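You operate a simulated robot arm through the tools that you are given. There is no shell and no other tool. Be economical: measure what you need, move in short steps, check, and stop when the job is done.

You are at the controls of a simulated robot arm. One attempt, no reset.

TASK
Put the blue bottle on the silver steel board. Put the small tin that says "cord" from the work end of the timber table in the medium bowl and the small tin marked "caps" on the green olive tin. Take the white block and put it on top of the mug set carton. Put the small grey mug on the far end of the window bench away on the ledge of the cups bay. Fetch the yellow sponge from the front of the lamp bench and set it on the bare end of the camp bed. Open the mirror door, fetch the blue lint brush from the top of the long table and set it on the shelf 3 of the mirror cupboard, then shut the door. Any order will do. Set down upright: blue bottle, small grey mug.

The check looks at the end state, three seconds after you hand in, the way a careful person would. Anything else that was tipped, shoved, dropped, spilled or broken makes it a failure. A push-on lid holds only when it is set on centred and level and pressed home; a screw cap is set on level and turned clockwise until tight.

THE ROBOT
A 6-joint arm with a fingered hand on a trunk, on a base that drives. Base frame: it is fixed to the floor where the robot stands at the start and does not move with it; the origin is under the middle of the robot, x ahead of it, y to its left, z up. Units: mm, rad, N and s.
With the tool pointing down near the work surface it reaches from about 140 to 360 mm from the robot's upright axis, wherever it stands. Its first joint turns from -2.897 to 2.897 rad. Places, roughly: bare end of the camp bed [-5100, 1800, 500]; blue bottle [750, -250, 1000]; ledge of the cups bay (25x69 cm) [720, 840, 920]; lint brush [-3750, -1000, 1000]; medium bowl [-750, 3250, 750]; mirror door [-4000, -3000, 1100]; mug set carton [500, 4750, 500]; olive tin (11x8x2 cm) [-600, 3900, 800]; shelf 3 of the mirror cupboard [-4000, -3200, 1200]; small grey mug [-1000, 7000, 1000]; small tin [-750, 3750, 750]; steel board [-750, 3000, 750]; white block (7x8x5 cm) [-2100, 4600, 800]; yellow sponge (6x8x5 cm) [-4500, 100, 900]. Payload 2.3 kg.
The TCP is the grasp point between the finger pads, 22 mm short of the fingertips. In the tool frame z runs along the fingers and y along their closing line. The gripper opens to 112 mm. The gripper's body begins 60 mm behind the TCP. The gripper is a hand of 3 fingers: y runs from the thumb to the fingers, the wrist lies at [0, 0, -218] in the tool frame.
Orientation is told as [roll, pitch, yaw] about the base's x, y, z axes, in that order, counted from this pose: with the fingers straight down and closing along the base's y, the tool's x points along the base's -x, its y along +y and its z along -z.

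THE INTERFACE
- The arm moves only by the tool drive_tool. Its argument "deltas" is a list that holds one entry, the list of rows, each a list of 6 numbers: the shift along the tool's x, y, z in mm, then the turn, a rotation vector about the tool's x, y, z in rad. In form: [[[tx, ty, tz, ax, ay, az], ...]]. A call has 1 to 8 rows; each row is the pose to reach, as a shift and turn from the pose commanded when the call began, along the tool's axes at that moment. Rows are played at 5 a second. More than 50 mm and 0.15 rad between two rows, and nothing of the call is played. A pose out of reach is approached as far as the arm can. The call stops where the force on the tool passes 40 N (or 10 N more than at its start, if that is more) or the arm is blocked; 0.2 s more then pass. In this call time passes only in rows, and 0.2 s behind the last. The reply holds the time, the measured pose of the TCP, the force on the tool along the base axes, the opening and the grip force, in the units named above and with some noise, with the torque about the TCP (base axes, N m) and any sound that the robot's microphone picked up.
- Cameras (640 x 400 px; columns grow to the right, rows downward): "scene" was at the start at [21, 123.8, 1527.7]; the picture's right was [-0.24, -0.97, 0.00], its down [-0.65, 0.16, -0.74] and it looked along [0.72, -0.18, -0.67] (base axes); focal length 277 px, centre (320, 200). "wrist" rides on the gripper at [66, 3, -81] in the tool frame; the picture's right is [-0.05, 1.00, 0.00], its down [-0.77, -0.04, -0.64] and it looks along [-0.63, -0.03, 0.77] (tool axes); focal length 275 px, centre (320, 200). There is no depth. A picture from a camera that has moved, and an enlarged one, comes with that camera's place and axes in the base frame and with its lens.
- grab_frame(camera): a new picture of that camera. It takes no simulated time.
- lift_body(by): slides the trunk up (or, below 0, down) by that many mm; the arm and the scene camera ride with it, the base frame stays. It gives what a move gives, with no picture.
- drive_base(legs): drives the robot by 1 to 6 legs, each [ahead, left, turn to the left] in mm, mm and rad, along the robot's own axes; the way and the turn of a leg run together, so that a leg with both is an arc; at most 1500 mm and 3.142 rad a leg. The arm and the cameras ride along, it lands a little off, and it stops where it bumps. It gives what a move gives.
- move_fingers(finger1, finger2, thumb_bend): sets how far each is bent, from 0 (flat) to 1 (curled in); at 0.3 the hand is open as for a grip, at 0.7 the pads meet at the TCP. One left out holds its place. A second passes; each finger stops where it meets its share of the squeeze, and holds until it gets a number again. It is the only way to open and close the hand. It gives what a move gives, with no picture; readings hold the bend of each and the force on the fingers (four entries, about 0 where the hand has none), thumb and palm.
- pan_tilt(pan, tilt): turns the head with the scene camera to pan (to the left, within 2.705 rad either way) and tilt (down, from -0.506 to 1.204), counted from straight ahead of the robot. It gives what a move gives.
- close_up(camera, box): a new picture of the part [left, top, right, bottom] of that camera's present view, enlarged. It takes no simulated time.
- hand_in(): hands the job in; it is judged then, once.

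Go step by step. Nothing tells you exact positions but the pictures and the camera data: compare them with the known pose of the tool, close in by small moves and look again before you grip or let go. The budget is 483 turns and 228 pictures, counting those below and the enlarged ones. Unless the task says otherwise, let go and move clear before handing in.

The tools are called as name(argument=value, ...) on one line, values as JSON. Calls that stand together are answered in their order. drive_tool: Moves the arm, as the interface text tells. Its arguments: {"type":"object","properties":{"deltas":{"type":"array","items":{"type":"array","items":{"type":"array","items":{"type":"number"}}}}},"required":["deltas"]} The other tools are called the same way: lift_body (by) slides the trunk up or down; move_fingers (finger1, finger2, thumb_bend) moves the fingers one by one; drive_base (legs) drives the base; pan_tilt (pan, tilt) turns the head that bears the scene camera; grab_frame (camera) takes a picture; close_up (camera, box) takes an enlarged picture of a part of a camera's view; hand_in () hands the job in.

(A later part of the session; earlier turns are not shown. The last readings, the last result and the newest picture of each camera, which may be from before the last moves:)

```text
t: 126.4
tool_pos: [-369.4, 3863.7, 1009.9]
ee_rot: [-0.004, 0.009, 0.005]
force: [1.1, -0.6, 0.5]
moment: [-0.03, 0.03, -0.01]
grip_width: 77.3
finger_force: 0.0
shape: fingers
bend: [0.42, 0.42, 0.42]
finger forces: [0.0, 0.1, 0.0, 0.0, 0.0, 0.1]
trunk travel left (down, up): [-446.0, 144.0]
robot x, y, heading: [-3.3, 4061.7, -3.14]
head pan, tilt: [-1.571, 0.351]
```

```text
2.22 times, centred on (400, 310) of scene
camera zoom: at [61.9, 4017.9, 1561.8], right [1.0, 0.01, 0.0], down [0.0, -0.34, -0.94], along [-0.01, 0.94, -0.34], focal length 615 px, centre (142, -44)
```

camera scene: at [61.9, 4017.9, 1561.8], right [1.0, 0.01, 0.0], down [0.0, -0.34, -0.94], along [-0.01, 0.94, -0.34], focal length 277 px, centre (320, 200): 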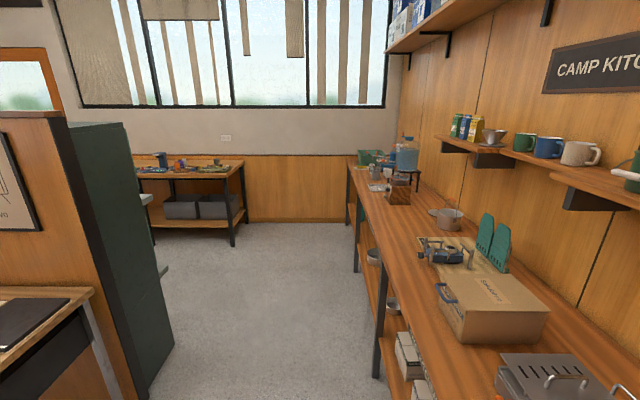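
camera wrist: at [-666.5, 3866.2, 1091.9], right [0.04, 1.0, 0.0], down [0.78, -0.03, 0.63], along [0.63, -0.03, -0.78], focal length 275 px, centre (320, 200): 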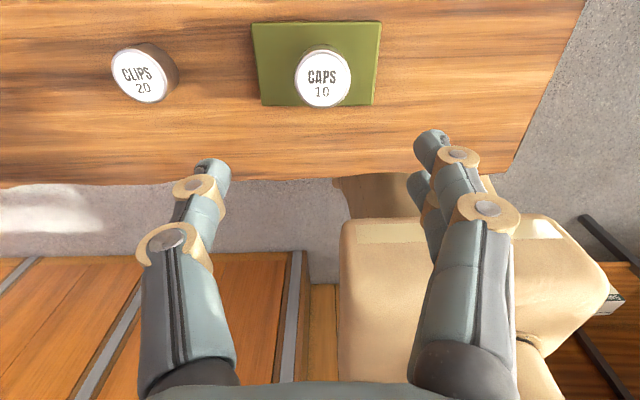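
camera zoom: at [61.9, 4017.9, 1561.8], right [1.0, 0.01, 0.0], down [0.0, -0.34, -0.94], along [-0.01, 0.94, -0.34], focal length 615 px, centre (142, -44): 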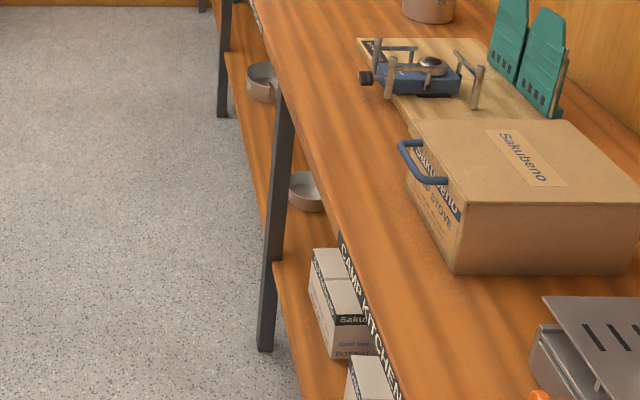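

The mug is at the back of the window bench's near end, about (-1085,6950); the bench's end edge is near x≈-830. I drive up the aisle towards it.

drive_base(legs=[[0, -1400, 0], [0, -1400, 0]])

lift_body(by=140)

pan_tilt(pan=0.0, tilt=0.6)

grab_frame(camera="scene")

```text
t: 140.0
tool_pos: [-442.6, 6655.8, 1010.5]
ee_rot: [-0.006, 0.007, 0.042]
force: [-0.5, 0.1, -0.7]
moment: [0.03, 0.03, 0.0]
grip_width: 77.6
finger_force: 0.1
shape: fingers
bend: [0.42, 0.42, 0.42]
finger forces: [0.0, 0.1, 0.0, 0.1, 0.0, 0.1]
trunk travel left (down, up): [-446.0, 144.0]
robot x, y, heading: [-82.4, 6869.0, -3.097]
head pan, tilt: [-1.571, 0.351]
```

```text
t: 141.6
tool_pos: [-443.0, 6655.1, 1150.6]
ee_rot: [-0.004, 0.01, 0.044]
force: [-0.5, -0.4, 0.1]
moment: [0.01, -0.01, -0.01]
grip_width: 77.5
finger_force: 0.0
shape: fingers
bend: [0.42, 0.42, 0.42]
finger forces: [0.0, 0.1, 0.0, 0.0, 0.1, 0.0]
trunk travel left (down, up): [-586.0, 4.0]
robot x, y, heading: [-81.0, 6869.6, -3.095]
head pan, tilt: [-1.571, 0.351]
```

```text
t: 143.3
tool_pos: [-441.7, 6656.0, 1149.0]
ee_rot: [-0.006, 0.008, 0.042]
force: [-0.2, 0.0, -0.3]
moment: [0.04, 0.01, -0.01]
grip_width: 77.7
finger_force: 0.1
shape: fingers
bend: [0.42, 0.42, 0.42]
finger forces: [0.1, 0.0, 0.0, 0.0, 0.0, 0.0]
trunk travel left (down, up): [-586.0, 4.0]
robot x, y, heading: [-80.6, 6867.9, -3.101]
head pan, tilt: [0.0, 0.6]
```

```text
166 pictures are left
camera scene: at [-102.3, 6728.5, 1679.1], right [-0.04, 1.0, 0.0], down [0.56, 0.02, -0.83], along [-0.82, -0.03, -0.56], focal length 277 px, centre (320, 200)
```

scene: 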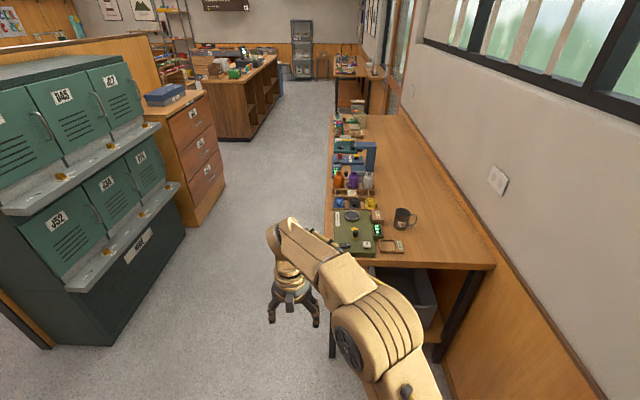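

The mug is at about (-1130,7086) on a bench whose top is near z≈812. Zooming to see the handle.

close_up(camera="scene", box=[330, 140, 450, 270])

```text
3.08 times, centred on (390, 205) of scene
camera zoom: at [-102.3, 6728.5, 1679.1], right [-0.04, 1.0, 0.0], down [0.56, 0.02, -0.83], along [-0.82, -0.03, -0.56], focal length 852 px, centre (105, 185)
```

zoom: 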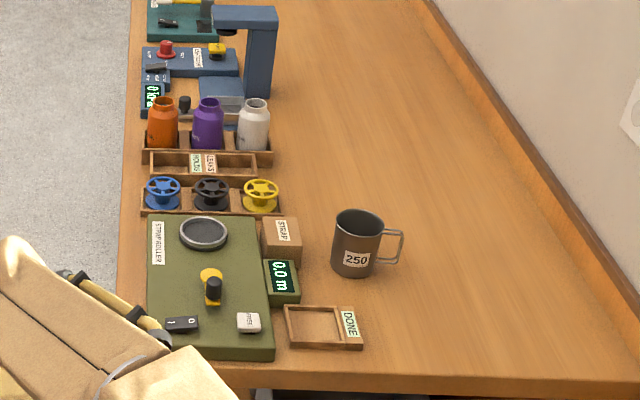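

The mug's handle points to the back wall, so I'll grip it from the bench front with the hand leaning forward, closing along x. I drive round to the front of the bench and face it.

drive_base(legs=[[0, 450, -0.042], [1080, 0, 0], [0, 0, -1.571]])

pan_tilt(pan=0.2, tilt=0.7)

grab_frame(camera="scene")

```text
t: 154.9
tool_pos: [-1327.1, 6769.4, 1149.7]
ee_rot: [-0.006, 0.009, -1.557]
force: [-0.8, 1.0, 0.5]
moment: [0.01, 0.03, -0.01]
grip_width: 77.7
finger_force: 0.0
shape: fingers
bend: [0.42, 0.42, 0.42]
finger forces: [0.0, 0.0, 0.1, 0.1, 0.1, 0.1]
trunk travel left (down, up): [-586.0, 4.0]
robot x, y, heading: [-1131.0, 6402.2, 1.583]
head pan, tilt: [0.0, 0.6]
```

```text
t: 155.6
tool_pos: [-1328.2, 6768.9, 1150.0]
ee_rot: [-0.005, 0.011, -1.557]
force: [-0.3, -0.4, 0.3]
moment: [0.0, 0.01, -0.04]
grip_width: 77.5
finger_force: 0.2
shape: fingers
bend: [0.42, 0.42, 0.42]
finger forces: [0.0, 0.0, 0.0, 0.0, 0.0, 0.1]
trunk travel left (down, up): [-586.0, 4.0]
robot x, y, heading: [-1126.3, 6398.8, 1.588]
head pan, tilt: [0.201, 0.7]
```

```text
164 pictures are left
camera scene: at [-1284.9, 6424.2, 1670.5], right [0.98, 0.21, 0.0], down [0.14, -0.63, -0.77], along [-0.16, 0.75, -0.64], focal length 277 px, centre (320, 200)
```

scene: 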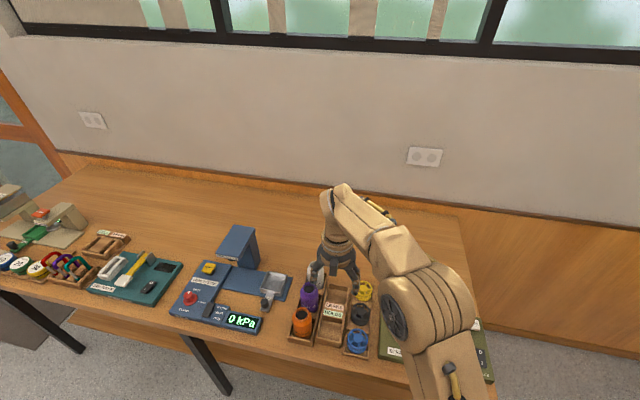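

Hand orientation is already right for tilting with the camera on top. I swing right towards the mug line and tilt forward.

drive_tool(deltas=[[[10, 25, 0, 0, 0.13, 0], [20, 50, 0, 0, 0.26, 0], [30, 75, 0, 0, 0.39, 0], [40, 100, 0, 0, 0.52, 0], [50, 130, 0, 0, 0.66, 0], [60, 159, 0, 0, 0.8, 0]]])

move_fingers(finger1=0.3, finger2=0.3, thumb_bend=0.3)

grab_frame(camera="wrist")

```text
t: 157.0
tool_pos: [-1167.3, 6838.0, 1181.3]
ee_rot: [-0.007, 0.801, -1.56]
force: [0.2, 0.6, 0.1]
moment: [0.0, 0.0, 0.0]
grip_width: 77.5
finger_force: 0.0
shape: fingers
bend: [0.42, 0.42, 0.42]
finger forces: [0.0, 0.1, 0.0, 0.1, 0.1, 0.1]
out of reach, approached as far as the arm can: row 6
trunk travel left (down, up): [-586.0, 4.0]
robot x, y, heading: [-1124.2, 6397.3, 1.589]
head pan, tilt: [0.201, 0.7]
```

```text
t: 158.0
tool_pos: [-1169.7, 6838.8, 1181.3]
ee_rot: [-0.009, 0.801, -1.562]
force: [0.3, -1.2, 0.0]
moment: [-0.02, -0.02, 0.01]
grip_width: 111.4
finger_force: 0.1
shape: fingers
bend: [0.3, 0.3, 0.3]
finger forces: [0.1, 0.0, 0.0, 0.1, 0.0, 0.0]
trunk travel left (down, up): [-586.0, 4.0]
robot x, y, heading: [-1129.3, 6397.8, 1.587]
head pan, tilt: [0.201, 0.7]
```

```text
163 pictures are left
camera wrist: at [-1164.2, 6826.4, 1285.1], right [1.0, -0.02, -0.04], down [-0.02, -0.99, -0.11], along [-0.04, 0.11, -0.99], focal length 275 px, centre (320, 200)
```

wrist: 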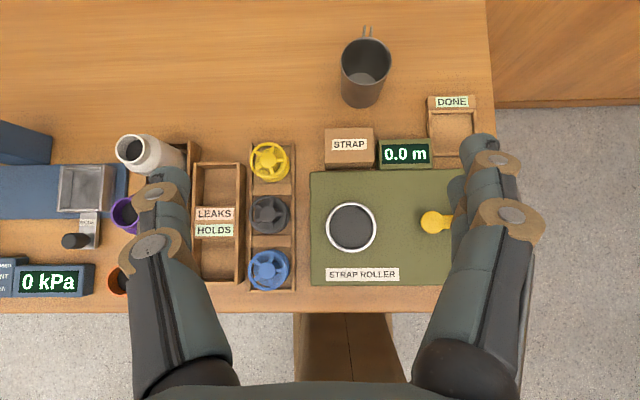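

Clear view: the mug is at about (-1105,7080) with the handle on the far side. I lower the trunk to bring the wrist level with the shoulder and extend with more tilt.

lift_body(by=-170)

drive_tool(deltas=[[[0, 20, 0, 0, 0.1, 0], [0, 40, 0, 0, 0.2, 0], [0, 64, 0, 0, 0.3, 0]]])

grab_frame(camera="wrist")

```text
t: 159.9
tool_pos: [-1167.0, 6838.8, 1012.2]
ee_rot: [-0.007, 0.801, -1.559]
force: [0.1, -0.1, -1.3]
moment: [-0.01, 0.01, -0.03]
grip_width: 111.1
finger_force: 0.1
shape: fingers
bend: [0.3, 0.3, 0.3]
finger forces: [0.0, 0.0, 0.0, 0.1, 0.1, 0.0]
trunk travel left (down, up): [-416.0, 174.0]
robot x, y, heading: [-1129.5, 6399.9, 1.583]
head pan, tilt: [0.201, 0.7]
```

```text
t: 160.8
tool_pos: [-1101.3, 6838.8, 1011.5]
ee_rot: [-0.01, 1.101, -1.564]
force: [-0.1, 0.4, 1.3]
moment: [-0.02, 0.03, 0.03]
grip_width: 111.6
finger_force: 0.2
shape: fingers
bend: [0.3, 0.3, 0.3]
finger forces: [0.0, 0.1, 0.0, 0.0, 0.0, 0.0]
out of reach, approached as far as the arm can: row 1, 2
trunk travel left (down, up): [-416.0, 174.0]
robot x, y, heading: [-1125.3, 6397.5, 1.59]
head pan, tilt: [0.201, 0.7]
```

```text
162 pictures are left
camera wrist: at [-1096.5, 6797.2, 1107.2], right [1.0, -0.01, -0.05], down [-0.02, -0.92, -0.4], along [-0.04, 0.4, -0.92], focal length 275 px, centre (320, 200)
```

wrist: 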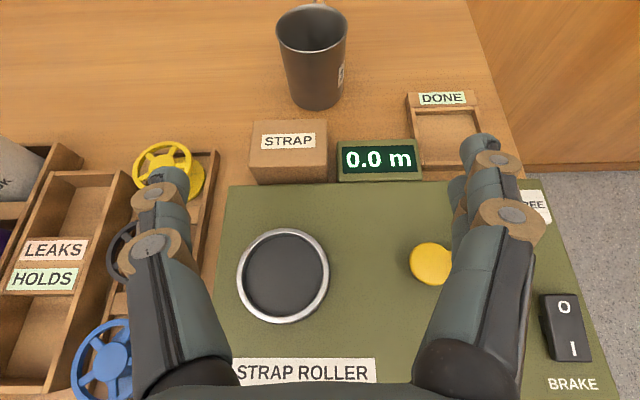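

Triangulated: bench top z≈855, mug centre ≈(-1113,7062), the STRAP box top z≈898 in front of it. I extend above that box towards the mug.

drive_tool(deltas=[[[7, -2, 40, 0, -0.03, 0], [13, -4, 80, 0, -0.06, 0], [20, -7, 120, 0, -0.09, 0], [26, -10, 160, 0, -0.12, 0], [33, -12, 199, 0, -0.15, 0]]])

grab_frame(camera="wrist")

```text
t: 161.9
tool_pos: [-1118.2, 7021.1, 950.9]
ee_rot: [-0.017, 0.956, -1.565]
force: [0.0, 1.1, -0.3]
moment: [0.0, 0.04, 0.01]
grip_width: 111.7
finger_force: 0.1
shape: fingers
bend: [0.3, 0.3, 0.3]
finger forces: [0.1, 0.0, 0.0, 0.0, 0.0, 0.0]
out of reach, approached as far as the arm can: row 5
trunk travel left (down, up): [-416.0, 174.0]
robot x, y, heading: [-1128.2, 6398.7, 1.59]
head pan, tilt: [0.201, 0.7]
```

```text
161 pictures are left
camera wrist: at [-1113.6, 6994.0, 1052.1], right [1.0, -0.01, -0.05], down [-0.02, -0.96, -0.26], along [-0.04, 0.26, -0.96], focal length 275 px, centre (320, 200)
```

wrist: 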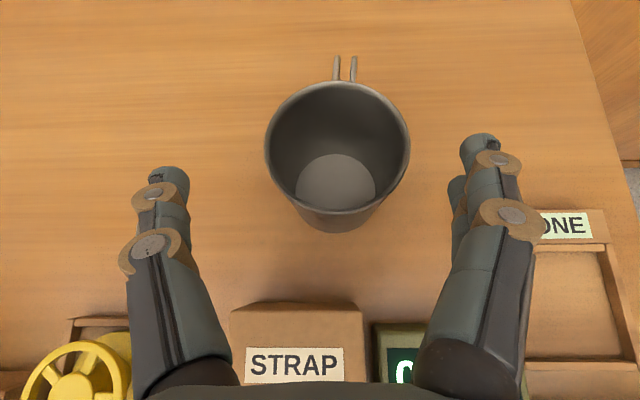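

Mug centre refines to (-1110,7057). The arm is at its limit, so I nudge the base forward a little.

drive_base(legs=[[30, 0, 0]])

```text
t: 162.8
tool_pos: [-1120.1, 7052.7, 951.2]
ee_rot: [-0.015, 0.955, -1.562]
force: [1.1, -0.1, -0.3]
moment: [0.0, -0.03, -0.02]
grip_width: 111.8
finger_force: 0.0
shape: fingers
bend: [0.3, 0.3, 0.3]
finger forces: [0.0, 0.0, 0.1, 0.0, 0.1, 0.1]
trunk travel left (down, up): [-416.0, 174.0]
robot x, y, heading: [-1125.9, 6433.0, 1.586]
head pan, tilt: [0.201, 0.7]
```

drive_tool(deltas=[[[0, 9, 0, 0, 0, 0]]])

lift_body(by=-48)

grab_frame(camera="wrist")

```text
t: 163.2
tool_pos: [-1109.2, 7053.6, 952.5]
ee_rot: [-0.013, 0.956, -1.562]
force: [-0.3, -1.2, -0.4]
moment: [0.0, -0.06, -0.01]
grip_width: 111.5
finger_force: 0.1
shape: fingers
bend: [0.3, 0.3, 0.3]
finger forces: [0.1, 0.0, 0.1, 0.0, 0.0, 0.1]
trunk travel left (down, up): [-416.0, 174.0]
robot x, y, heading: [-1128.9, 6434.0, 1.584]
head pan, tilt: [0.201, 0.7]
```

```text
t: 164.1
tool_pos: [-1109.7, 7052.6, 904.0]
ee_rot: [-0.015, 0.956, -1.563]
force: [0.1, -0.2, -0.7]
moment: [0.02, 0.03, 0.01]
grip_width: 111.5
finger_force: 0.1
shape: fingers
bend: [0.3, 0.3, 0.3]
finger forces: [0.0, 0.1, 0.0, 0.1, 0.0, 0.0]
trunk travel left (down, up): [-368.0, 222.0]
robot x, y, heading: [-1125.5, 6429.2, 1.588]
head pan, tilt: [0.201, 0.7]
```

```text
160 pictures are left
camera wrist: at [-1105.3, 7024.0, 1004.5], right [1.0, -0.01, -0.05], down [-0.02, -0.96, -0.26], along [-0.04, 0.26, -0.96], focal length 275 px, centre (320, 200)
```

wrist: 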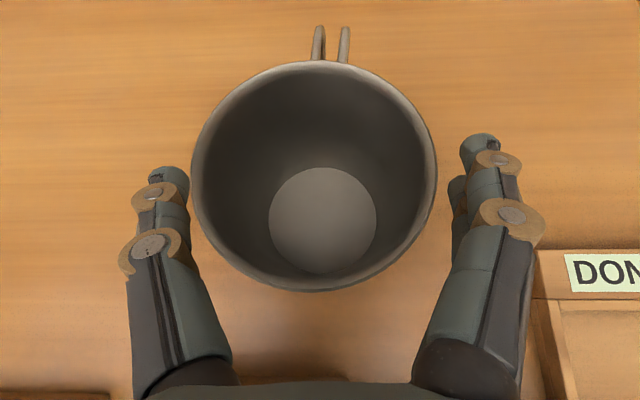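

Perfectly straddled. Closing on the mug.

move_fingers(finger1=0.6, finger2=0.6, thumb_bend=0.6)

lift_body(by=15)

grab_frame(camera="wrist")

```text
t: 165.1
tool_pos: [-1110.6, 7051.8, 904.1]
ee_rot: [-0.013, 0.957, -1.562]
force: [0.5, -0.5, 0.0]
moment: [-0.02, -0.03, 0.02]
grip_width: 56.7
finger_force: 14.3
shape: fingers
bend: [0.52, 0.49, 0.54]
finger forces: [7.5, 6.6, 0.1, 0.0, 13.9, 0.0]
trunk travel left (down, up): [-368.0, 222.0]
robot x, y, heading: [-1128.7, 6436.2, 1.588]
head pan, tilt: [0.201, 0.7]
```

```text
t: 165.7
tool_pos: [-1108.1, 7053.2, 918.6]
ee_rot: [-0.015, 0.956, -1.563]
force: [0.7, 0.0, -0.3]
moment: [-0.06, 0.0, -0.01]
grip_width: 56.5
finger_force: 13.9
shape: fingers
bend: [0.52, 0.49, 0.54]
finger forces: [7.5, 6.7, 0.0, 0.1, 14.0, 0.0]
trunk travel left (down, up): [-383.0, 207.0]
robot x, y, heading: [-1128.7, 6428.5, 1.589]
head pan, tilt: [0.201, 0.7]
```

```text
159 pictures are left
camera wrist: at [-1105.4, 7024.3, 1019.5], right [1.0, -0.01, -0.05], down [-0.02, -0.96, -0.26], along [-0.04, 0.26, -0.96], focal length 275 px, centre (320, 200)
```

wrist: 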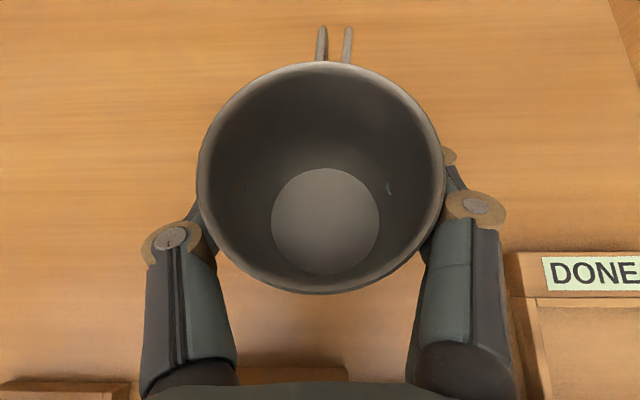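

Mug is held level. I raise it, retract, and drive back down the aisle towards the cups bay.

lift_body(by=170)

drive_tool(deltas=[[[-27, 0, -39, 0, 0, 0], [-54, 0, -77, 0, 0, 0], [-82, 0, -116, 0, 0, 0], [-110, 0, -155, 0, 0, 0]]])

drive_base(legs=[[-260, 0, -0.018], [0, -1150, 0], [-1200, 0, 0], [-1200, 0, 0], [-1200, 0, 0], [-1200, 0, 0]])

grab_frame(camera="wrist")

```text
t: 167.6
tool_pos: [-1108.8, 7052.0, 1088.5]
ee_rot: [-0.015, 0.955, -1.562]
force: [1.0, -0.3, -0.1]
moment: [0.0, -0.01, 0.01]
grip_width: 56.8
finger_force: 13.6
shape: fingers
bend: [0.52, 0.49, 0.54]
finger forces: [7.4, 6.7, 0.0, 0.1, 14.0, 0.1]
trunk travel left (down, up): [-553.0, 37.0]
robot x, y, heading: [-1126.2, 6427.6, 1.581]
head pan, tilt: [0.201, 0.7]
```

```text
t: 168.6
tool_pos: [-1106.7, 6858.5, 1092.6]
ee_rot: [-0.011, 0.959, -1.561]
force: [-0.8, -1.0, -1.1]
moment: [0.03, -0.01, 0.0]
grip_width: 55.9
finger_force: 13.1
shape: fingers
bend: [0.52, 0.5, 0.54]
finger forces: [7.1, 6.6, 0.0, 0.0, 13.4, 0.1]
trunk travel left (down, up): [-553.0, 37.0]
robot x, y, heading: [-1127.4, 6429.7, 1.589]
head pan, tilt: [0.201, 0.7]
```

```text
t: 198.9
tool_pos: [87.8, 1753.7, 1091.5]
ee_rot: [-0.013, 0.956, -1.561]
force: [-0.5, -1.2, -1.3]
moment: [0.0, 0.03, 0.02]
grip_width: 56.2
finger_force: 14.0
shape: fingers
bend: [0.52, 0.5, 0.54]
finger forces: [7.1, 6.6, 0.0, 0.1, 13.4, 0.0]
trunk travel left (down, up): [-553.0, 37.0]
robot x, y, heading: [64.8, 1328.1, 1.588]
head pan, tilt: [0.201, 0.7]
```

```text
158 pictures are left
camera wrist: at [91.8, 1726.7, 1192.0], right [1.0, 0.0, -0.05], down [-0.02, -0.96, -0.26], along [-0.04, 0.26, -0.96], focal length 275 px, centre (320, 200)
```

wrist: 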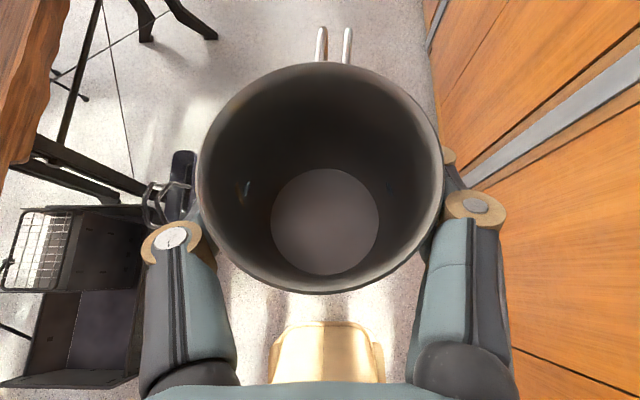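

Base front is about 240 mm ahead. I back to y≈900, turn to face the cups bay and look.

drive_base(legs=[[-420, 0, 0], [0, 0, -1.588]])

pan_tilt(pan=0.1, tilt=0.7)

grab_frame(camera="scene")

grab_frame(camera="wrist")

```text
t: 205.3
tool_pos: [503.3, 876.2, 1092.5]
ee_rot: [-0.014, 0.955, -3.138]
force: [-0.9, -0.2, -1.0]
moment: [0.0, 0.0, 0.0]
grip_width: 56.2
finger_force: 13.5
shape: fingers
bend: [0.52, 0.5, 0.54]
finger forces: [7.0, 6.5, 0.0, 0.1, 13.3, 0.0]
trunk travel left (down, up): [-553.0, 37.0]
robot x, y, heading: [78.2, 897.1, 0.009]
head pan, tilt: [0.201, 0.7]
```

```text
t: 206.0
tool_pos: [503.0, 875.8, 1092.6]
ee_rot: [-0.013, 0.957, -3.14]
force: [0.1, 0.6, -0.9]
moment: [0.0, -0.01, 0.01]
grip_width: 56.0
finger_force: 13.5
shape: fingers
bend: [0.52, 0.5, 0.54]
finger forces: [7.1, 6.5, 0.1, 0.0, 13.3, 0.0]
trunk travel left (down, up): [-553.0, 37.0]
robot x, y, heading: [75.8, 900.2, 0.006]
head pan, tilt: [0.099, 0.7]
```

```text
157 pictures are left
camera scene: at [97.4, 1052.8, 1637.4], right [0.11, -0.99, 0.0], down [-0.64, -0.07, -0.76], along [0.76, 0.08, -0.64], focal length 277 px, centre (320, 200)
```

scene: 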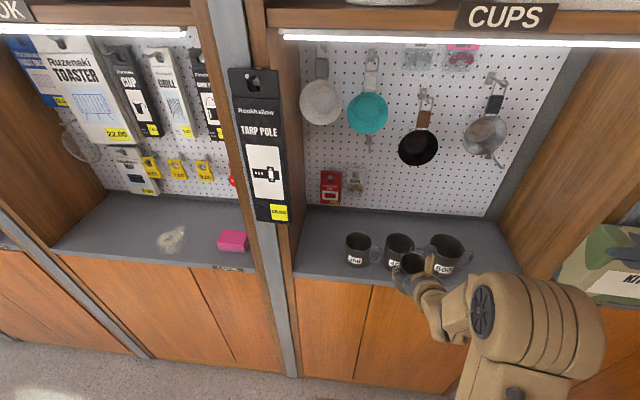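

```text
156 pictures are left
camera wrist: at [475.6, 871.1, 1191.9], right [-0.01, -1.0, -0.05], down [-0.96, 0.03, -0.26], along [0.26, 0.04, -0.96], focal length 275 px, centre (320, 200)
```

wrist: 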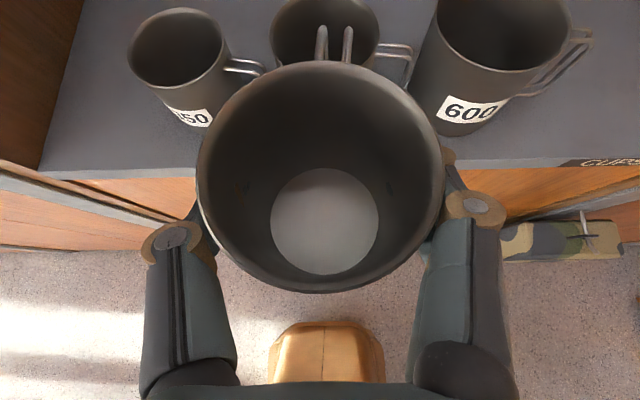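

The free spot is left of the 350 mug, at y≈1118. I shift left and go partly in.

drive_base(legs=[[0, 238, -0.006], [110, 0, 0]])

grab_frame(camera="wrist")

grab_frame(camera="scene")

```text
t: 208.6
tool_pos: [610.8, 1115.2, 1090.9]
ee_rot: [-0.015, 0.954, -3.142]
force: [0.7, 0.8, -0.4]
moment: [0.02, 0.0, 0.0]
grip_width: 56.4
finger_force: 13.3
shape: fingers
bend: [0.52, 0.5, 0.54]
finger forces: [7.0, 6.4, 0.0, 0.1, 13.4, 0.1]
trunk travel left (down, up): [-553.0, 37.0]
robot x, y, heading: [180.3, 1140.5, 0.011]
head pan, tilt: [0.099, 0.7]
```

```text
155 pictures are left
camera wrist: at [583.7, 1111.1, 1191.7], right [-0.01, -1.0, -0.05], down [-0.96, 0.02, -0.26], along [0.26, 0.04, -0.96], focal length 275 px, centre (320, 200)
```

wrist: 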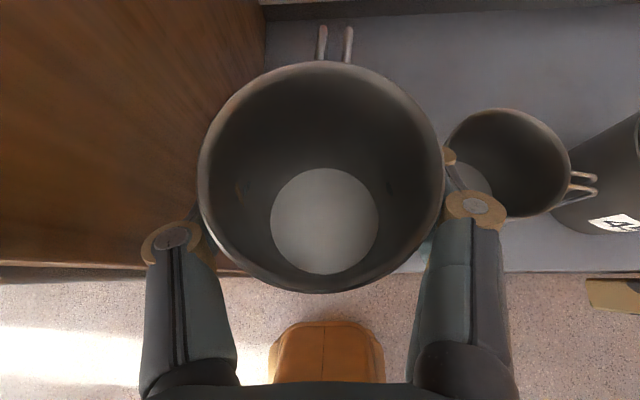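

```text
154 pictures are left
camera scene: at [205.5, 1292.2, 1637.4], right [0.11, -0.99, 0.0], down [-0.64, -0.07, -0.76], along [0.76, 0.08, -0.64], focal length 277 px, centre (320, 200)
```

scene: 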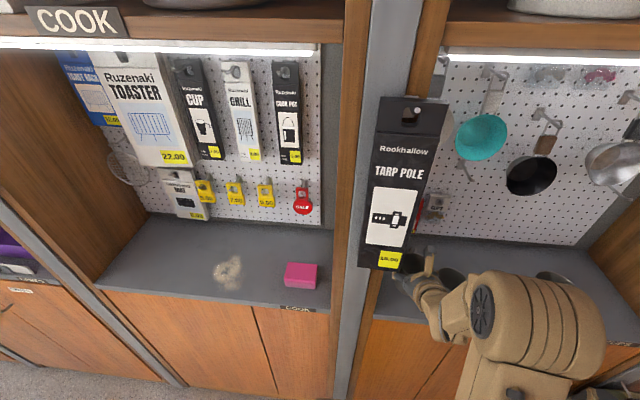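

Clearances look good on both sides. I lower the trunk first to stay below the hanging package, then move in.

lift_body(by=-95)

drive_base(legs=[[70, 0, 0]])

grab_frame(camera="wrist")

grab_frame(camera="scene")

```text
t: 209.9
tool_pos: [610.9, 1116.4, 996.7]
ee_rot: [-0.014, 0.958, -3.143]
force: [0.7, 0.3, -0.8]
moment: [0.04, -0.03, 0.06]
grip_width: 56.3
finger_force: 13.1
shape: fingers
bend: [0.52, 0.5, 0.54]
finger forces: [7.0, 6.4, 0.0, 0.0, 13.4, 0.0]
trunk travel left (down, up): [-458.0, 132.0]
robot x, y, heading: [182.6, 1139.2, 0.009]
head pan, tilt: [0.099, 0.7]
```

```text
t: 210.9
tool_pos: [682.0, 1116.2, 996.4]
ee_rot: [-0.014, 0.959, -3.139]
force: [0.2, 0.0, -0.6]
moment: [0.0, 0.0, 0.0]
grip_width: 56.3
finger_force: 13.1
shape: fingers
bend: [0.52, 0.5, 0.54]
finger forces: [6.9, 6.4, 0.0, 0.1, 13.3, 0.0]
trunk travel left (down, up): [-458.0, 132.0]
robot x, y, heading: [248.2, 1140.2, 0.012]
head pan, tilt: [0.099, 0.7]
```

```text
153 pictures are left
camera wrist: at [653.5, 1111.4, 1096.5], right [-0.01, -1.0, -0.05], down [-0.96, 0.03, -0.26], along [0.26, 0.04, -0.96], focal length 275 px, centre (320, 200)
```

wrist: 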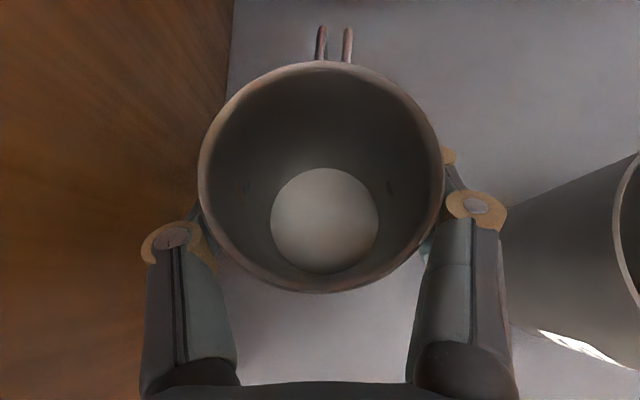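

```text
152 pictures are left
camera scene: at [275.8, 1293.0, 1542.4], right [0.11, -0.99, 0.0], down [-0.64, -0.07, -0.76], along [0.76, 0.08, -0.64], focal length 277 px, centre (320, 200)
```

scene: 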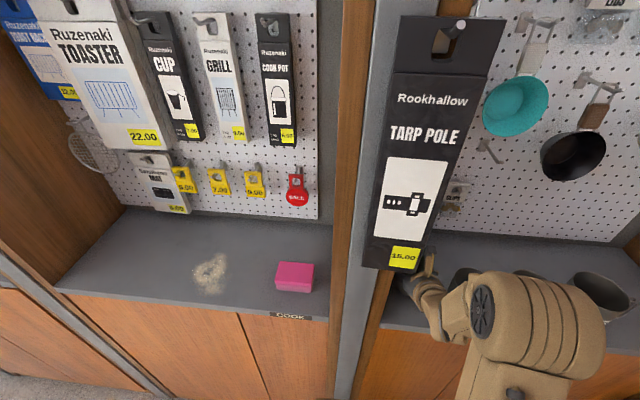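

lift_body(by=-20)

drive_tool(deltas=[[[-2.5, 0, 1.7, 0, 0, 0], [-4.9, 0, 3.5, 0, 0, 0], [-7.4, 0, 5.2, 0, 0, 0]]])

```text
t: 211.5
tool_pos: [678.8, 1116.2, 978.0]
ee_rot: [-0.011, 0.962, -3.139]
force: [4.9, 0.2, 19.9]
moment: [-0.08, -0.22, 0.0]
grip_width: 55.8
finger_force: 13.7
shape: fingers
bend: [0.53, 0.5, 0.54]
finger forces: [6.9, 7.1, 0.0, 0.1, 13.5, 0.0]
trunk travel left (down, up): [-438.0, 152.0]
robot x, y, heading: [251.0, 1140.4, 0.011]
head pan, tilt: [0.099, 0.7]
```

```text
t: 212.3
tool_pos: [678.8, 1116.7, 969.2]
ee_rot: [-0.013, 0.959, -3.139]
force: [4.7, 0.0, 18.6]
moment: [-0.06, -0.21, 0.04]
grip_width: 55.2
finger_force: 12.4
shape: fingers
bend: [0.53, 0.51, 0.55]
finger forces: [6.6, 6.3, 0.1, 0.1, 12.6, 0.0]
trunk travel left (down, up): [-438.0, 152.0]
robot x, y, heading: [252.3, 1139.0, 0.006]
head pan, tilt: [0.099, 0.7]
```

The mug has settled on the ledge. I open and look before backing off.

drive_tool(deltas=[[[2, 0, -1.4, 0, 0, 0]]])

move_fingers(finger1=0.4, finger2=0.4, thumb_bend=0.4)

grab_frame(camera="wrist")

```text
t: 212.7
tool_pos: [679.2, 1116.2, 969.8]
ee_rot: [-0.014, 0.954, 3.141]
force: [1.5, 0.7, 5.9]
moment: [-0.05, -0.04, 0.0]
grip_width: 55.5
finger_force: 12.7
shape: fingers
bend: [0.53, 0.51, 0.55]
finger forces: [6.5, 6.3, 0.1, 0.0, 13.1, 0.1]
trunk travel left (down, up): [-438.0, 152.0]
robot x, y, heading: [251.7, 1142.8, 0.011]
head pan, tilt: [0.099, 0.7]
```

```text
t: 213.7
tool_pos: [681.3, 1116.4, 969.5]
ee_rot: [-0.014, 0.955, -3.14]
force: [-0.5, -0.2, -0.1]
moment: [-0.02, -0.03, -0.03]
grip_width: 83.2
finger_force: 0.1
shape: fingers
bend: [0.4, 0.4, 0.4]
finger forces: [0.0, 0.0, 0.0, 0.0, 0.0, 0.0]
trunk travel left (down, up): [-438.0, 152.0]
robot x, y, heading: [250.1, 1140.6, 0.009]
head pan, tilt: [0.099, 0.7]
```

```text
151 pictures are left
camera wrist: at [652.9, 1111.3, 1070.7], right [-0.01, -1.0, -0.05], down [-0.96, 0.03, -0.26], along [0.26, 0.04, -0.96], focal length 275 px, centre (320, 200)
```

wrist: 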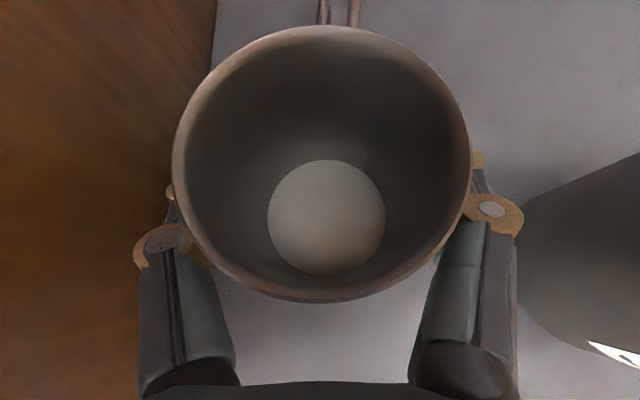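

move_fingers(finger1=0.35, finger2=0.35, thumb_bend=0.35)

drive_tool(deltas=[[[0, 0, -25, 0, 0, 0], [0, 0, -60, 0, 0, 0], [0, 0, -100, 0, 0, 0]]])

grab_frame(camera="wrist")

```text
t: 214.7
tool_pos: [680.4, 1116.1, 970.2]
ee_rot: [-0.013, 0.955, -3.139]
force: [0.9, 0.5, -0.6]
moment: [0.02, 0.0, 0.0]
grip_width: 97.5
finger_force: 0.1
shape: fingers
bend: [0.35, 0.35, 0.35]
finger forces: [0.0, 0.0, 0.1, 0.0, 0.1, 0.0]
trunk travel left (down, up): [-438.0, 152.0]
robot x, y, heading: [251.8, 1141.6, 0.009]
head pan, tilt: [0.099, 0.7]
```

```text
t: 215.5
tool_pos: [637.8, 1100.2, 1054.4]
ee_rot: [-0.014, 0.956, 3.141]
force: [-0.8, 0.8, 0.4]
moment: [0.01, -0.02, 0.03]
grip_width: 97.1
finger_force: 0.1
shape: fingers
bend: [0.35, 0.35, 0.35]
finger forces: [0.0, 0.0, 0.0, 0.0, 0.1, 0.0]
out of reach, approached as far as the arm can: row 1, 2, 3
trunk travel left (down, up): [-438.0, 152.0]
robot x, y, heading: [247.1, 1139.6, 0.014]
head pan, tilt: [0.099, 0.7]
```

```text
150 pictures are left
camera wrist: at [609.7, 1095.4, 1156.4], right [-0.02, -1.0, -0.05], down [-0.96, 0.03, -0.26], along [0.26, 0.04, -0.96], focal length 275 px, centre (320, 200)
```

wrist: 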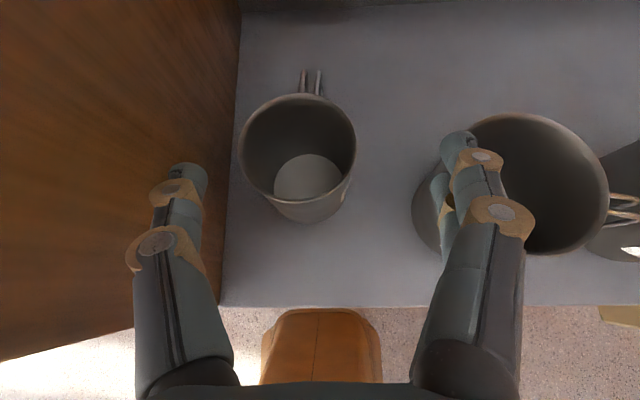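

The mug stands on the cups ledge. I back out and set off for the white block, going round the south of the timber table.

drive_base(legs=[[-250, 0, -0.01], [0, 0, 1.571], [-440, 0, 0], [0, 1350, 0], [0, 1350, 0]])

lift_body(by=60)

pan_tilt(pan=0.0, tilt=0.4)

grab_frame(camera="scene")

```text
t: 236.2
tool_pos: [-2657.5, 1168.5, 1054.6]
ee_rot: [-0.015, 0.955, -1.618]
force: [0.7, 0.2, 0.3]
moment: [-0.02, 0.02, 0.03]
grip_width: 97.4
finger_force: 0.1
shape: fingers
bend: [0.35, 0.35, 0.35]
finger forces: [0.0, 0.1, 0.0, 0.1, 0.1, 0.1]
trunk travel left (down, up): [-438.0, 152.0]
robot x, y, heading: [-2715.1, 785.1, 1.529]
head pan, tilt: [0.099, 0.7]
```

```text
t: 237.2
tool_pos: [-2657.6, 1168.9, 1115.5]
ee_rot: [-0.015, 0.955, -1.618]
force: [-0.7, 0.2, 0.9]
moment: [0.0, 0.02, 0.0]
grip_width: 97.4
finger_force: 0.1
shape: fingers
bend: [0.35, 0.35, 0.35]
finger forces: [0.1, 0.1, 0.0, 0.0, 0.0, 0.0]
trunk travel left (down, up): [-498.0, 92.0]
robot x, y, heading: [-2714.2, 786.2, 1.53]
head pan, tilt: [0.099, 0.7]
```

```text
t: 238.0
tool_pos: [-2657.9, 1168.2, 1115.7]
ee_rot: [-0.015, 0.954, -1.618]
force: [0.4, -0.6, 0.2]
moment: [-0.01, 0.0, -0.02]
grip_width: 97.6
finger_force: 0.1
shape: fingers
bend: [0.35, 0.35, 0.35]
finger forces: [0.0, 0.0, 0.0, 0.0, 0.1, 0.0]
trunk travel left (down, up): [-498.0, 92.0]
robot x, y, heading: [-2717.3, 782.1, 1.529]
head pan, tilt: [0.0, 0.4]
```

```text
149 pictures are left
camera scene: at [-2855.3, 825.1, 1609.2], right [1.0, -0.04, 0.0], down [-0.02, -0.39, -0.92], along [0.04, 0.92, -0.39], focal length 277 px, centre (320, 200)
```

scene: 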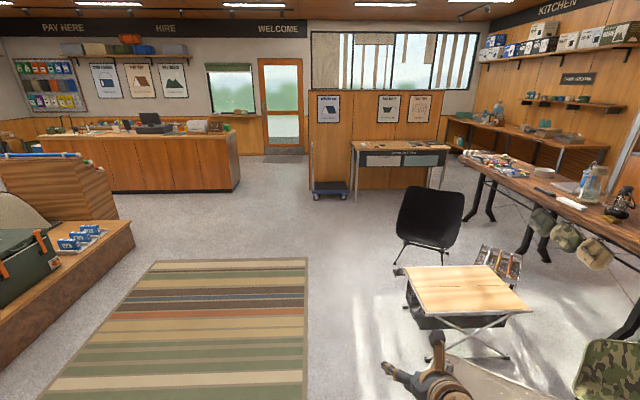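

Clear run north past the camp table. I drive to the west side of the bench holding the white block.

drive_base(legs=[[1050, 0, 0.042], [1050, 0, 0], [950, 0, 0], [0, -560, 0]])

pan_tilt(pan=-0.1, tilt=0.7)

grab_frame(camera="scene")

```text
t: 255.9
tool_pos: [-2039.3, 4231.4, 1114.8]
ee_rot: [-0.016, 0.954, -1.609]
force: [0.4, 0.7, 0.9]
moment: [-0.02, -0.01, -0.01]
grip_width: 97.1
finger_force: 0.1
shape: fingers
bend: [0.35, 0.35, 0.35]
finger forces: [0.0, 0.0, 0.0, 0.0, 0.1, 0.0]
trunk travel left (down, up): [-498.0, 92.0]
robot x, y, heading: [-2093.6, 3846.9, 1.538]
head pan, tilt: [0.0, 0.4]
```

```text
t: 256.7
tool_pos: [-2040.3, 4232.5, 1114.5]
ee_rot: [-0.013, 0.954, -1.609]
force: [-0.1, -0.3, 0.7]
moment: [0.01, 0.01, -0.03]
grip_width: 97.2
finger_force: 0.0
shape: fingers
bend: [0.35, 0.35, 0.35]
finger forces: [0.0, 0.1, 0.0, 0.0, 0.0, 0.0]
trunk travel left (down, up): [-498.0, 92.0]
robot x, y, heading: [-2093.8, 3846.8, 1.542]
head pan, tilt: [-0.099, 0.7]
```

```text
148 pictures are left
camera scene: at [-2226.1, 3877.9, 1582.5], right [0.99, -0.13, 0.0], down [-0.08, -0.64, -0.77], along [0.1, 0.76, -0.64], focal length 277 px, centre (320, 200)
```

scene: 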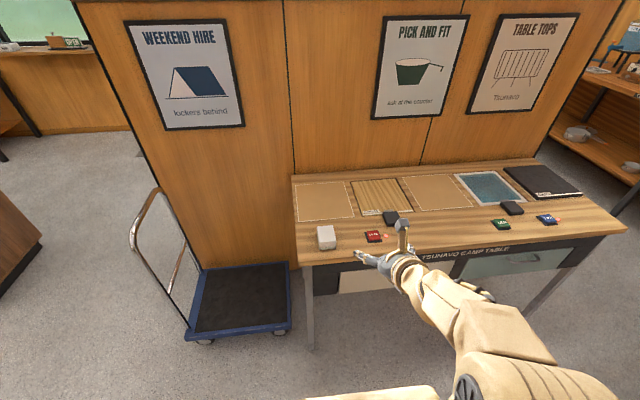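

The white block is at about (-2104,4597), top z≈815. I keep the forward tilt (it will suit the low carton shelf), move up, and lower the trunk.

drive_base(legs=[[283, 0, 0.03]])

lift_body(by=-150)

move_fingers(finger1=0.3, finger2=0.3, thumb_bend=0.3)

grab_frame(camera="wrist")

```text
t: 258.6
tool_pos: [-2047.7, 4519.4, 1114.5]
ee_rot: [-0.015, 0.952, -1.575]
force: [0.6, 0.5, 0.7]
moment: [-0.01, -0.02, 0.02]
grip_width: 97.7
finger_force: 0.0
shape: fingers
bend: [0.35, 0.35, 0.35]
finger forces: [0.0, 0.0, 0.0, 0.1, 0.0, 0.0]
trunk travel left (down, up): [-498.0, 92.0]
robot x, y, heading: [-2091.7, 4130.1, 1.573]
head pan, tilt: [-0.099, 0.7]
```

```text
t: 260.4
tool_pos: [-2047.0, 4518.0, 964.1]
ee_rot: [-0.016, 0.954, -1.577]
force: [0.7, 0.1, 1.3]
moment: [0.02, -0.03, 0.01]
grip_width: 97.3
finger_force: 0.1
shape: fingers
bend: [0.35, 0.35, 0.35]
finger forces: [0.0, 0.0, 0.0, 0.0, 0.0, 0.0]
trunk travel left (down, up): [-348.0, 242.0]
robot x, y, heading: [-2088.5, 4130.7, 1.576]
head pan, tilt: [-0.099, 0.7]
```

```text
t: 261.4
tool_pos: [-2048.0, 4518.8, 965.0]
ee_rot: [-0.017, 0.954, -1.576]
force: [-0.5, -0.3, 0.4]
moment: [0.04, 0.01, -0.02]
grip_width: 110.8
finger_force: 0.1
shape: fingers
bend: [0.3, 0.3, 0.3]
finger forces: [0.0, 0.0, 0.0, 0.0, 0.1, 0.0]
trunk travel left (down, up): [-348.0, 242.0]
robot x, y, heading: [-2092.3, 4133.2, 1.571]
head pan, tilt: [-0.099, 0.7]
```

```text
147 pictures are left
camera wrist: at [-2043.7, 4491.4, 1065.6], right [1.0, -0.02, -0.05], down [-0.03, -0.96, -0.26], along [-0.04, 0.26, -0.96], focal length 275 px, centre (320, 200)
```

wrist: 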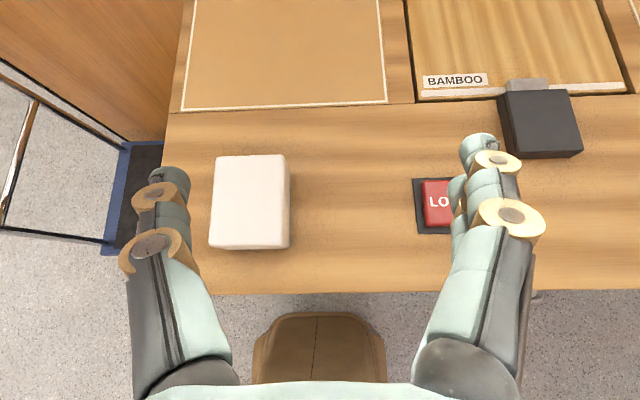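

I centre over the block and come lower for a second look to fix its height.

drive_tool(deltas=[[[-20, -22, 6, 0, 0, 0], [-40, -44, 12, 0, 0, 0], [-60, -66, 18, 0, 0, 0]]])

grab_frame(camera="wrist")

```text
t: 262.2
tool_pos: [-2124.7, 4542.9, 921.4]
ee_rot: [-0.01, 0.952, -1.571]
force: [0.3, 0.0, -0.6]
moment: [-0.02, 0.02, 0.0]
grip_width: 111.3
finger_force: 0.1
shape: fingers
bend: [0.3, 0.3, 0.3]
finger forces: [0.0, 0.0, 0.0, 0.0, 0.0, 0.0]
out of reach, approached as far as the arm can: row 1, 2, 3
trunk travel left (down, up): [-348.0, 242.0]
robot x, y, heading: [-2088.1, 4130.1, 1.576]
head pan, tilt: [-0.099, 0.7]
```

```text
146 pictures are left
camera wrist: at [-2120.0, 4515.7, 1021.9], right [1.0, -0.02, -0.04], down [-0.03, -0.97, -0.26], along [-0.04, 0.26, -0.96], focal length 275 px, centre (320, 200)
```

wrist: 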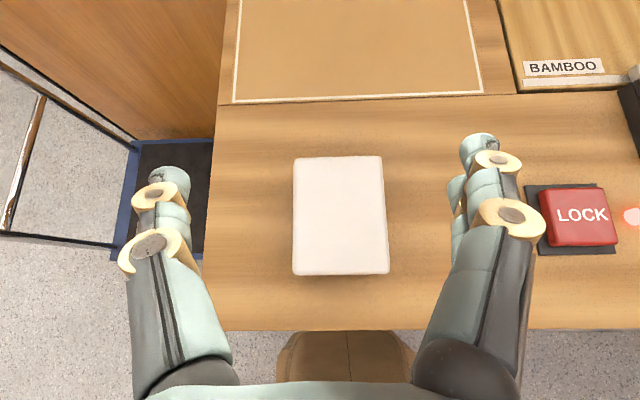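

Block top is z≈840, centre (-2114,4557). I align and descend with the trunk.

drive_tool(deltas=[[[8, 10.5, 11, 0, 0, 0]]])

lift_body(by=-75)

grab_frame(camera="wrist")

```text
t: 262.6
tool_pos: [-2112.9, 4557.4, 923.5]
ee_rot: [-0.012, 0.953, -1.575]
force: [-0.1, -0.4, 0.3]
moment: [0.0, 0.0, 0.01]
grip_width: 111.1
finger_force: 0.1
shape: fingers
bend: [0.3, 0.3, 0.3]
finger forces: [0.0, 0.0, 0.0, 0.0, 0.1, 0.0]
trunk travel left (down, up): [-348.0, 242.0]
robot x, y, heading: [-2089.9, 4132.9, 1.571]
head pan, tilt: [-0.099, 0.7]
```

```text
t: 263.7
tool_pos: [-2111.8, 4557.3, 847.8]
ee_rot: [-0.013, 0.954, -1.577]
force: [-0.2, -0.8, 0.0]
moment: [0.02, -0.01, 0.02]
grip_width: 111.3
finger_force: 0.1
shape: fingers
bend: [0.3, 0.3, 0.3]
finger forces: [0.1, 0.0, 0.0, 0.0, 0.0, 0.1]
trunk travel left (down, up): [-273.0, 317.0]
robot x, y, heading: [-2087.4, 4135.4, 1.57]
head pan, tilt: [-0.099, 0.7]
```

```text
145 pictures are left
camera wrist: at [-2108.6, 4529.8, 948.2], right [1.0, -0.02, -0.05], down [-0.03, -0.96, -0.26], along [-0.04, 0.26, -0.96], focal length 275 px, centre (320, 200)
```

wrist: 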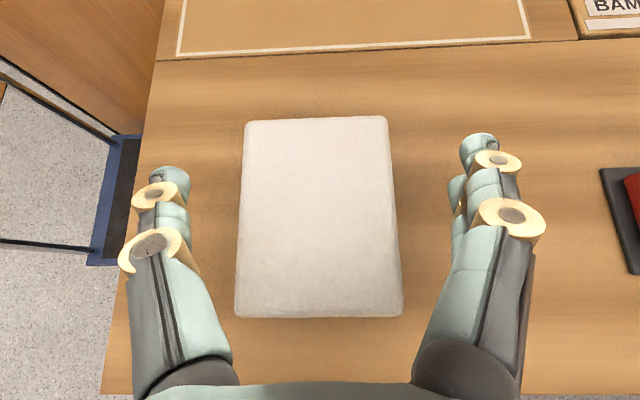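

lift_body(by=-18)

move_fingers(finger1=0.62, finger2=0.62, thumb_bend=0.62)

lift_body(by=20)

grab_frame(camera="wrist")

```text
t: 264.4
tool_pos: [-2112.9, 4558.8, 829.5]
ee_rot: [-0.017, 0.955, -1.576]
force: [0.2, 0.3, 0.5]
moment: [-0.02, 0.01, -0.01]
grip_width: 111.2
finger_force: 0.0
shape: fingers
bend: [0.3, 0.3, 0.3]
finger forces: [0.1, 0.0, 0.1, 0.1, 0.0, 0.0]
trunk travel left (down, up): [-255.0, 335.0]
robot x, y, heading: [-2088.9, 4130.5, 1.575]
head pan, tilt: [-0.099, 0.7]
```

```text
t: 265.4
tool_pos: [-2112.9, 4557.6, 829.1]
ee_rot: [-0.017, 0.956, -1.575]
force: [0.6, 0.3, 2.5]
moment: [-0.17, 0.04, 0.04]
grip_width: 57.5
finger_force: 20.7
shape: fingers
bend: [0.51, 0.54, 0.55]
finger forces: [6.8, 14.7, 0.1, 0.0, 20.5, 0.0]
trunk travel left (down, up): [-255.0, 335.0]
robot x, y, heading: [-2084.6, 4132.8, 1.572]
head pan, tilt: [-0.099, 0.7]
```

```text
t: 266.0
tool_pos: [-2112.5, 4559.1, 848.7]
ee_rot: [-0.016, 0.954, -1.575]
force: [-0.5, -0.2, -0.5]
moment: [0.01, 0.03, -0.01]
grip_width: 57.4
finger_force: 19.1
shape: fingers
bend: [0.51, 0.54, 0.55]
finger forces: [6.8, 12.5, 0.0, 0.0, 19.2, 0.0]
trunk travel left (down, up): [-275.0, 315.0]
robot x, y, heading: [-2090.0, 4133.5, 1.571]
head pan, tilt: [-0.099, 0.7]
```

```text
144 pictures are left
camera wrist: at [-2108.7, 4529.9, 950.2], right [1.0, -0.02, -0.05], down [-0.03, -0.96, -0.26], along [-0.04, 0.26, -0.96], focal length 275 px, centre (320, 200)
```

wrist: 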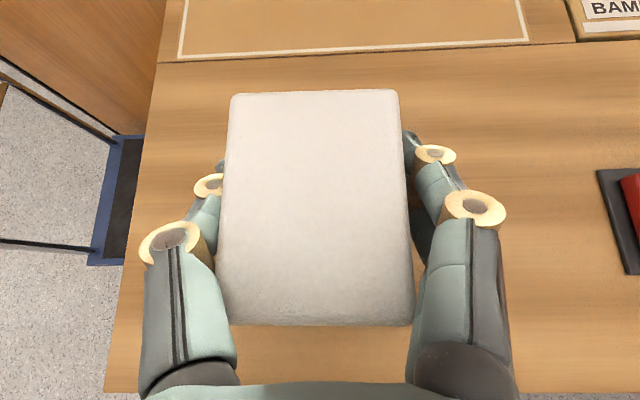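

Block held firmly. I raise and retrace the route back to the aisle.

lift_body(by=150)

drive_base(legs=[[-150, 0, 0], [0, 560, 0], [-1100, 0, 0], [-1100, 0, 0], [-1000, 0, 0]])

```text
t: 267.8
tool_pos: [-2112.3, 4558.7, 999.5]
ee_rot: [-0.017, 0.954, -1.577]
force: [-0.3, 0.1, -0.6]
moment: [-0.04, 0.02, -0.01]
grip_width: 57.4
finger_force: 19.4
shape: fingers
bend: [0.51, 0.54, 0.55]
finger forces: [6.9, 12.4, 0.0, 0.0, 19.1, 0.0]
trunk travel left (down, up): [-425.0, 165.0]
robot x, y, heading: [-2092.0, 4132.5, 1.575]
head pan, tilt: [-0.099, 0.7]
```

```text
t: 287.4
tool_pos: [-2711.7, 1177.9, 999.8]
ee_rot: [-0.014, 0.954, -1.6]
force: [0.7, -0.5, -0.9]
moment: [0.02, -0.02, 0.01]
grip_width: 57.7
finger_force: 18.3
shape: fingers
bend: [0.51, 0.54, 0.55]
finger forces: [6.9, 12.0, 0.1, 0.0, 19.0, 0.0]
trunk travel left (down, up): [-425.0, 165.0]
robot x, y, heading: [-2700.8, 752.7, 1.547]
head pan, tilt: [-0.099, 0.7]
```

drive_base(legs=[[0, -1300, 0.024], [0, -1290, 0], [1300, 0, 0], [1300, 0, 0], [1300, 0, 0]])

pan_tilt(pan=-1.0, tilt=0.8)

grab_frame(camera="scene")

```text
t: 318.5
tool_pos: [-144.7, 5098.1, 999.4]
ee_rot: [-0.013, 0.956, -1.571]
force: [-0.5, 0.4, -0.2]
moment: [-0.01, 0.01, 0.0]
grip_width: 57.2
finger_force: 18.7
shape: fingers
bend: [0.51, 0.54, 0.55]
finger forces: [6.9, 11.6, 0.1, 0.0, 18.6, 0.0]
trunk travel left (down, up): [-425.0, 165.0]
robot x, y, heading: [-118.3, 4670.2, 1.575]
head pan, tilt: [-0.099, 0.7]
```

```text
t: 319.7
tool_pos: [-143.9, 5097.2, 999.3]
ee_rot: [-0.014, 0.954, -1.571]
force: [0.0, -0.6, -1.0]
moment: [-0.03, 0.01, -0.02]
grip_width: 57.4
finger_force: 18.2
shape: fingers
bend: [0.51, 0.54, 0.55]
finger forces: [7.0, 11.7, 0.1, 0.0, 18.7, 0.0]
trunk travel left (down, up): [-425.0, 165.0]
robot x, y, heading: [-119.7, 4674.5, 1.584]
head pan, tilt: [-1.0, 0.799]
```

```text
143 pictures are left
camera scene: at [-191.5, 4658.9, 1501.2], right [0.55, -0.84, 0.0], down [-0.6, -0.39, -0.7], along [0.58, 0.38, -0.72], focal length 277 px, centre (320, 200)
```

scene: 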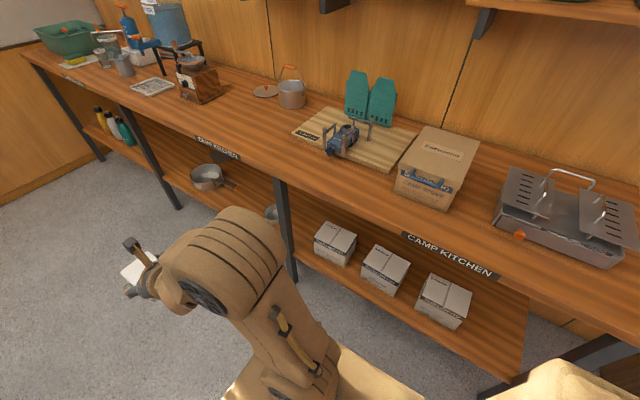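

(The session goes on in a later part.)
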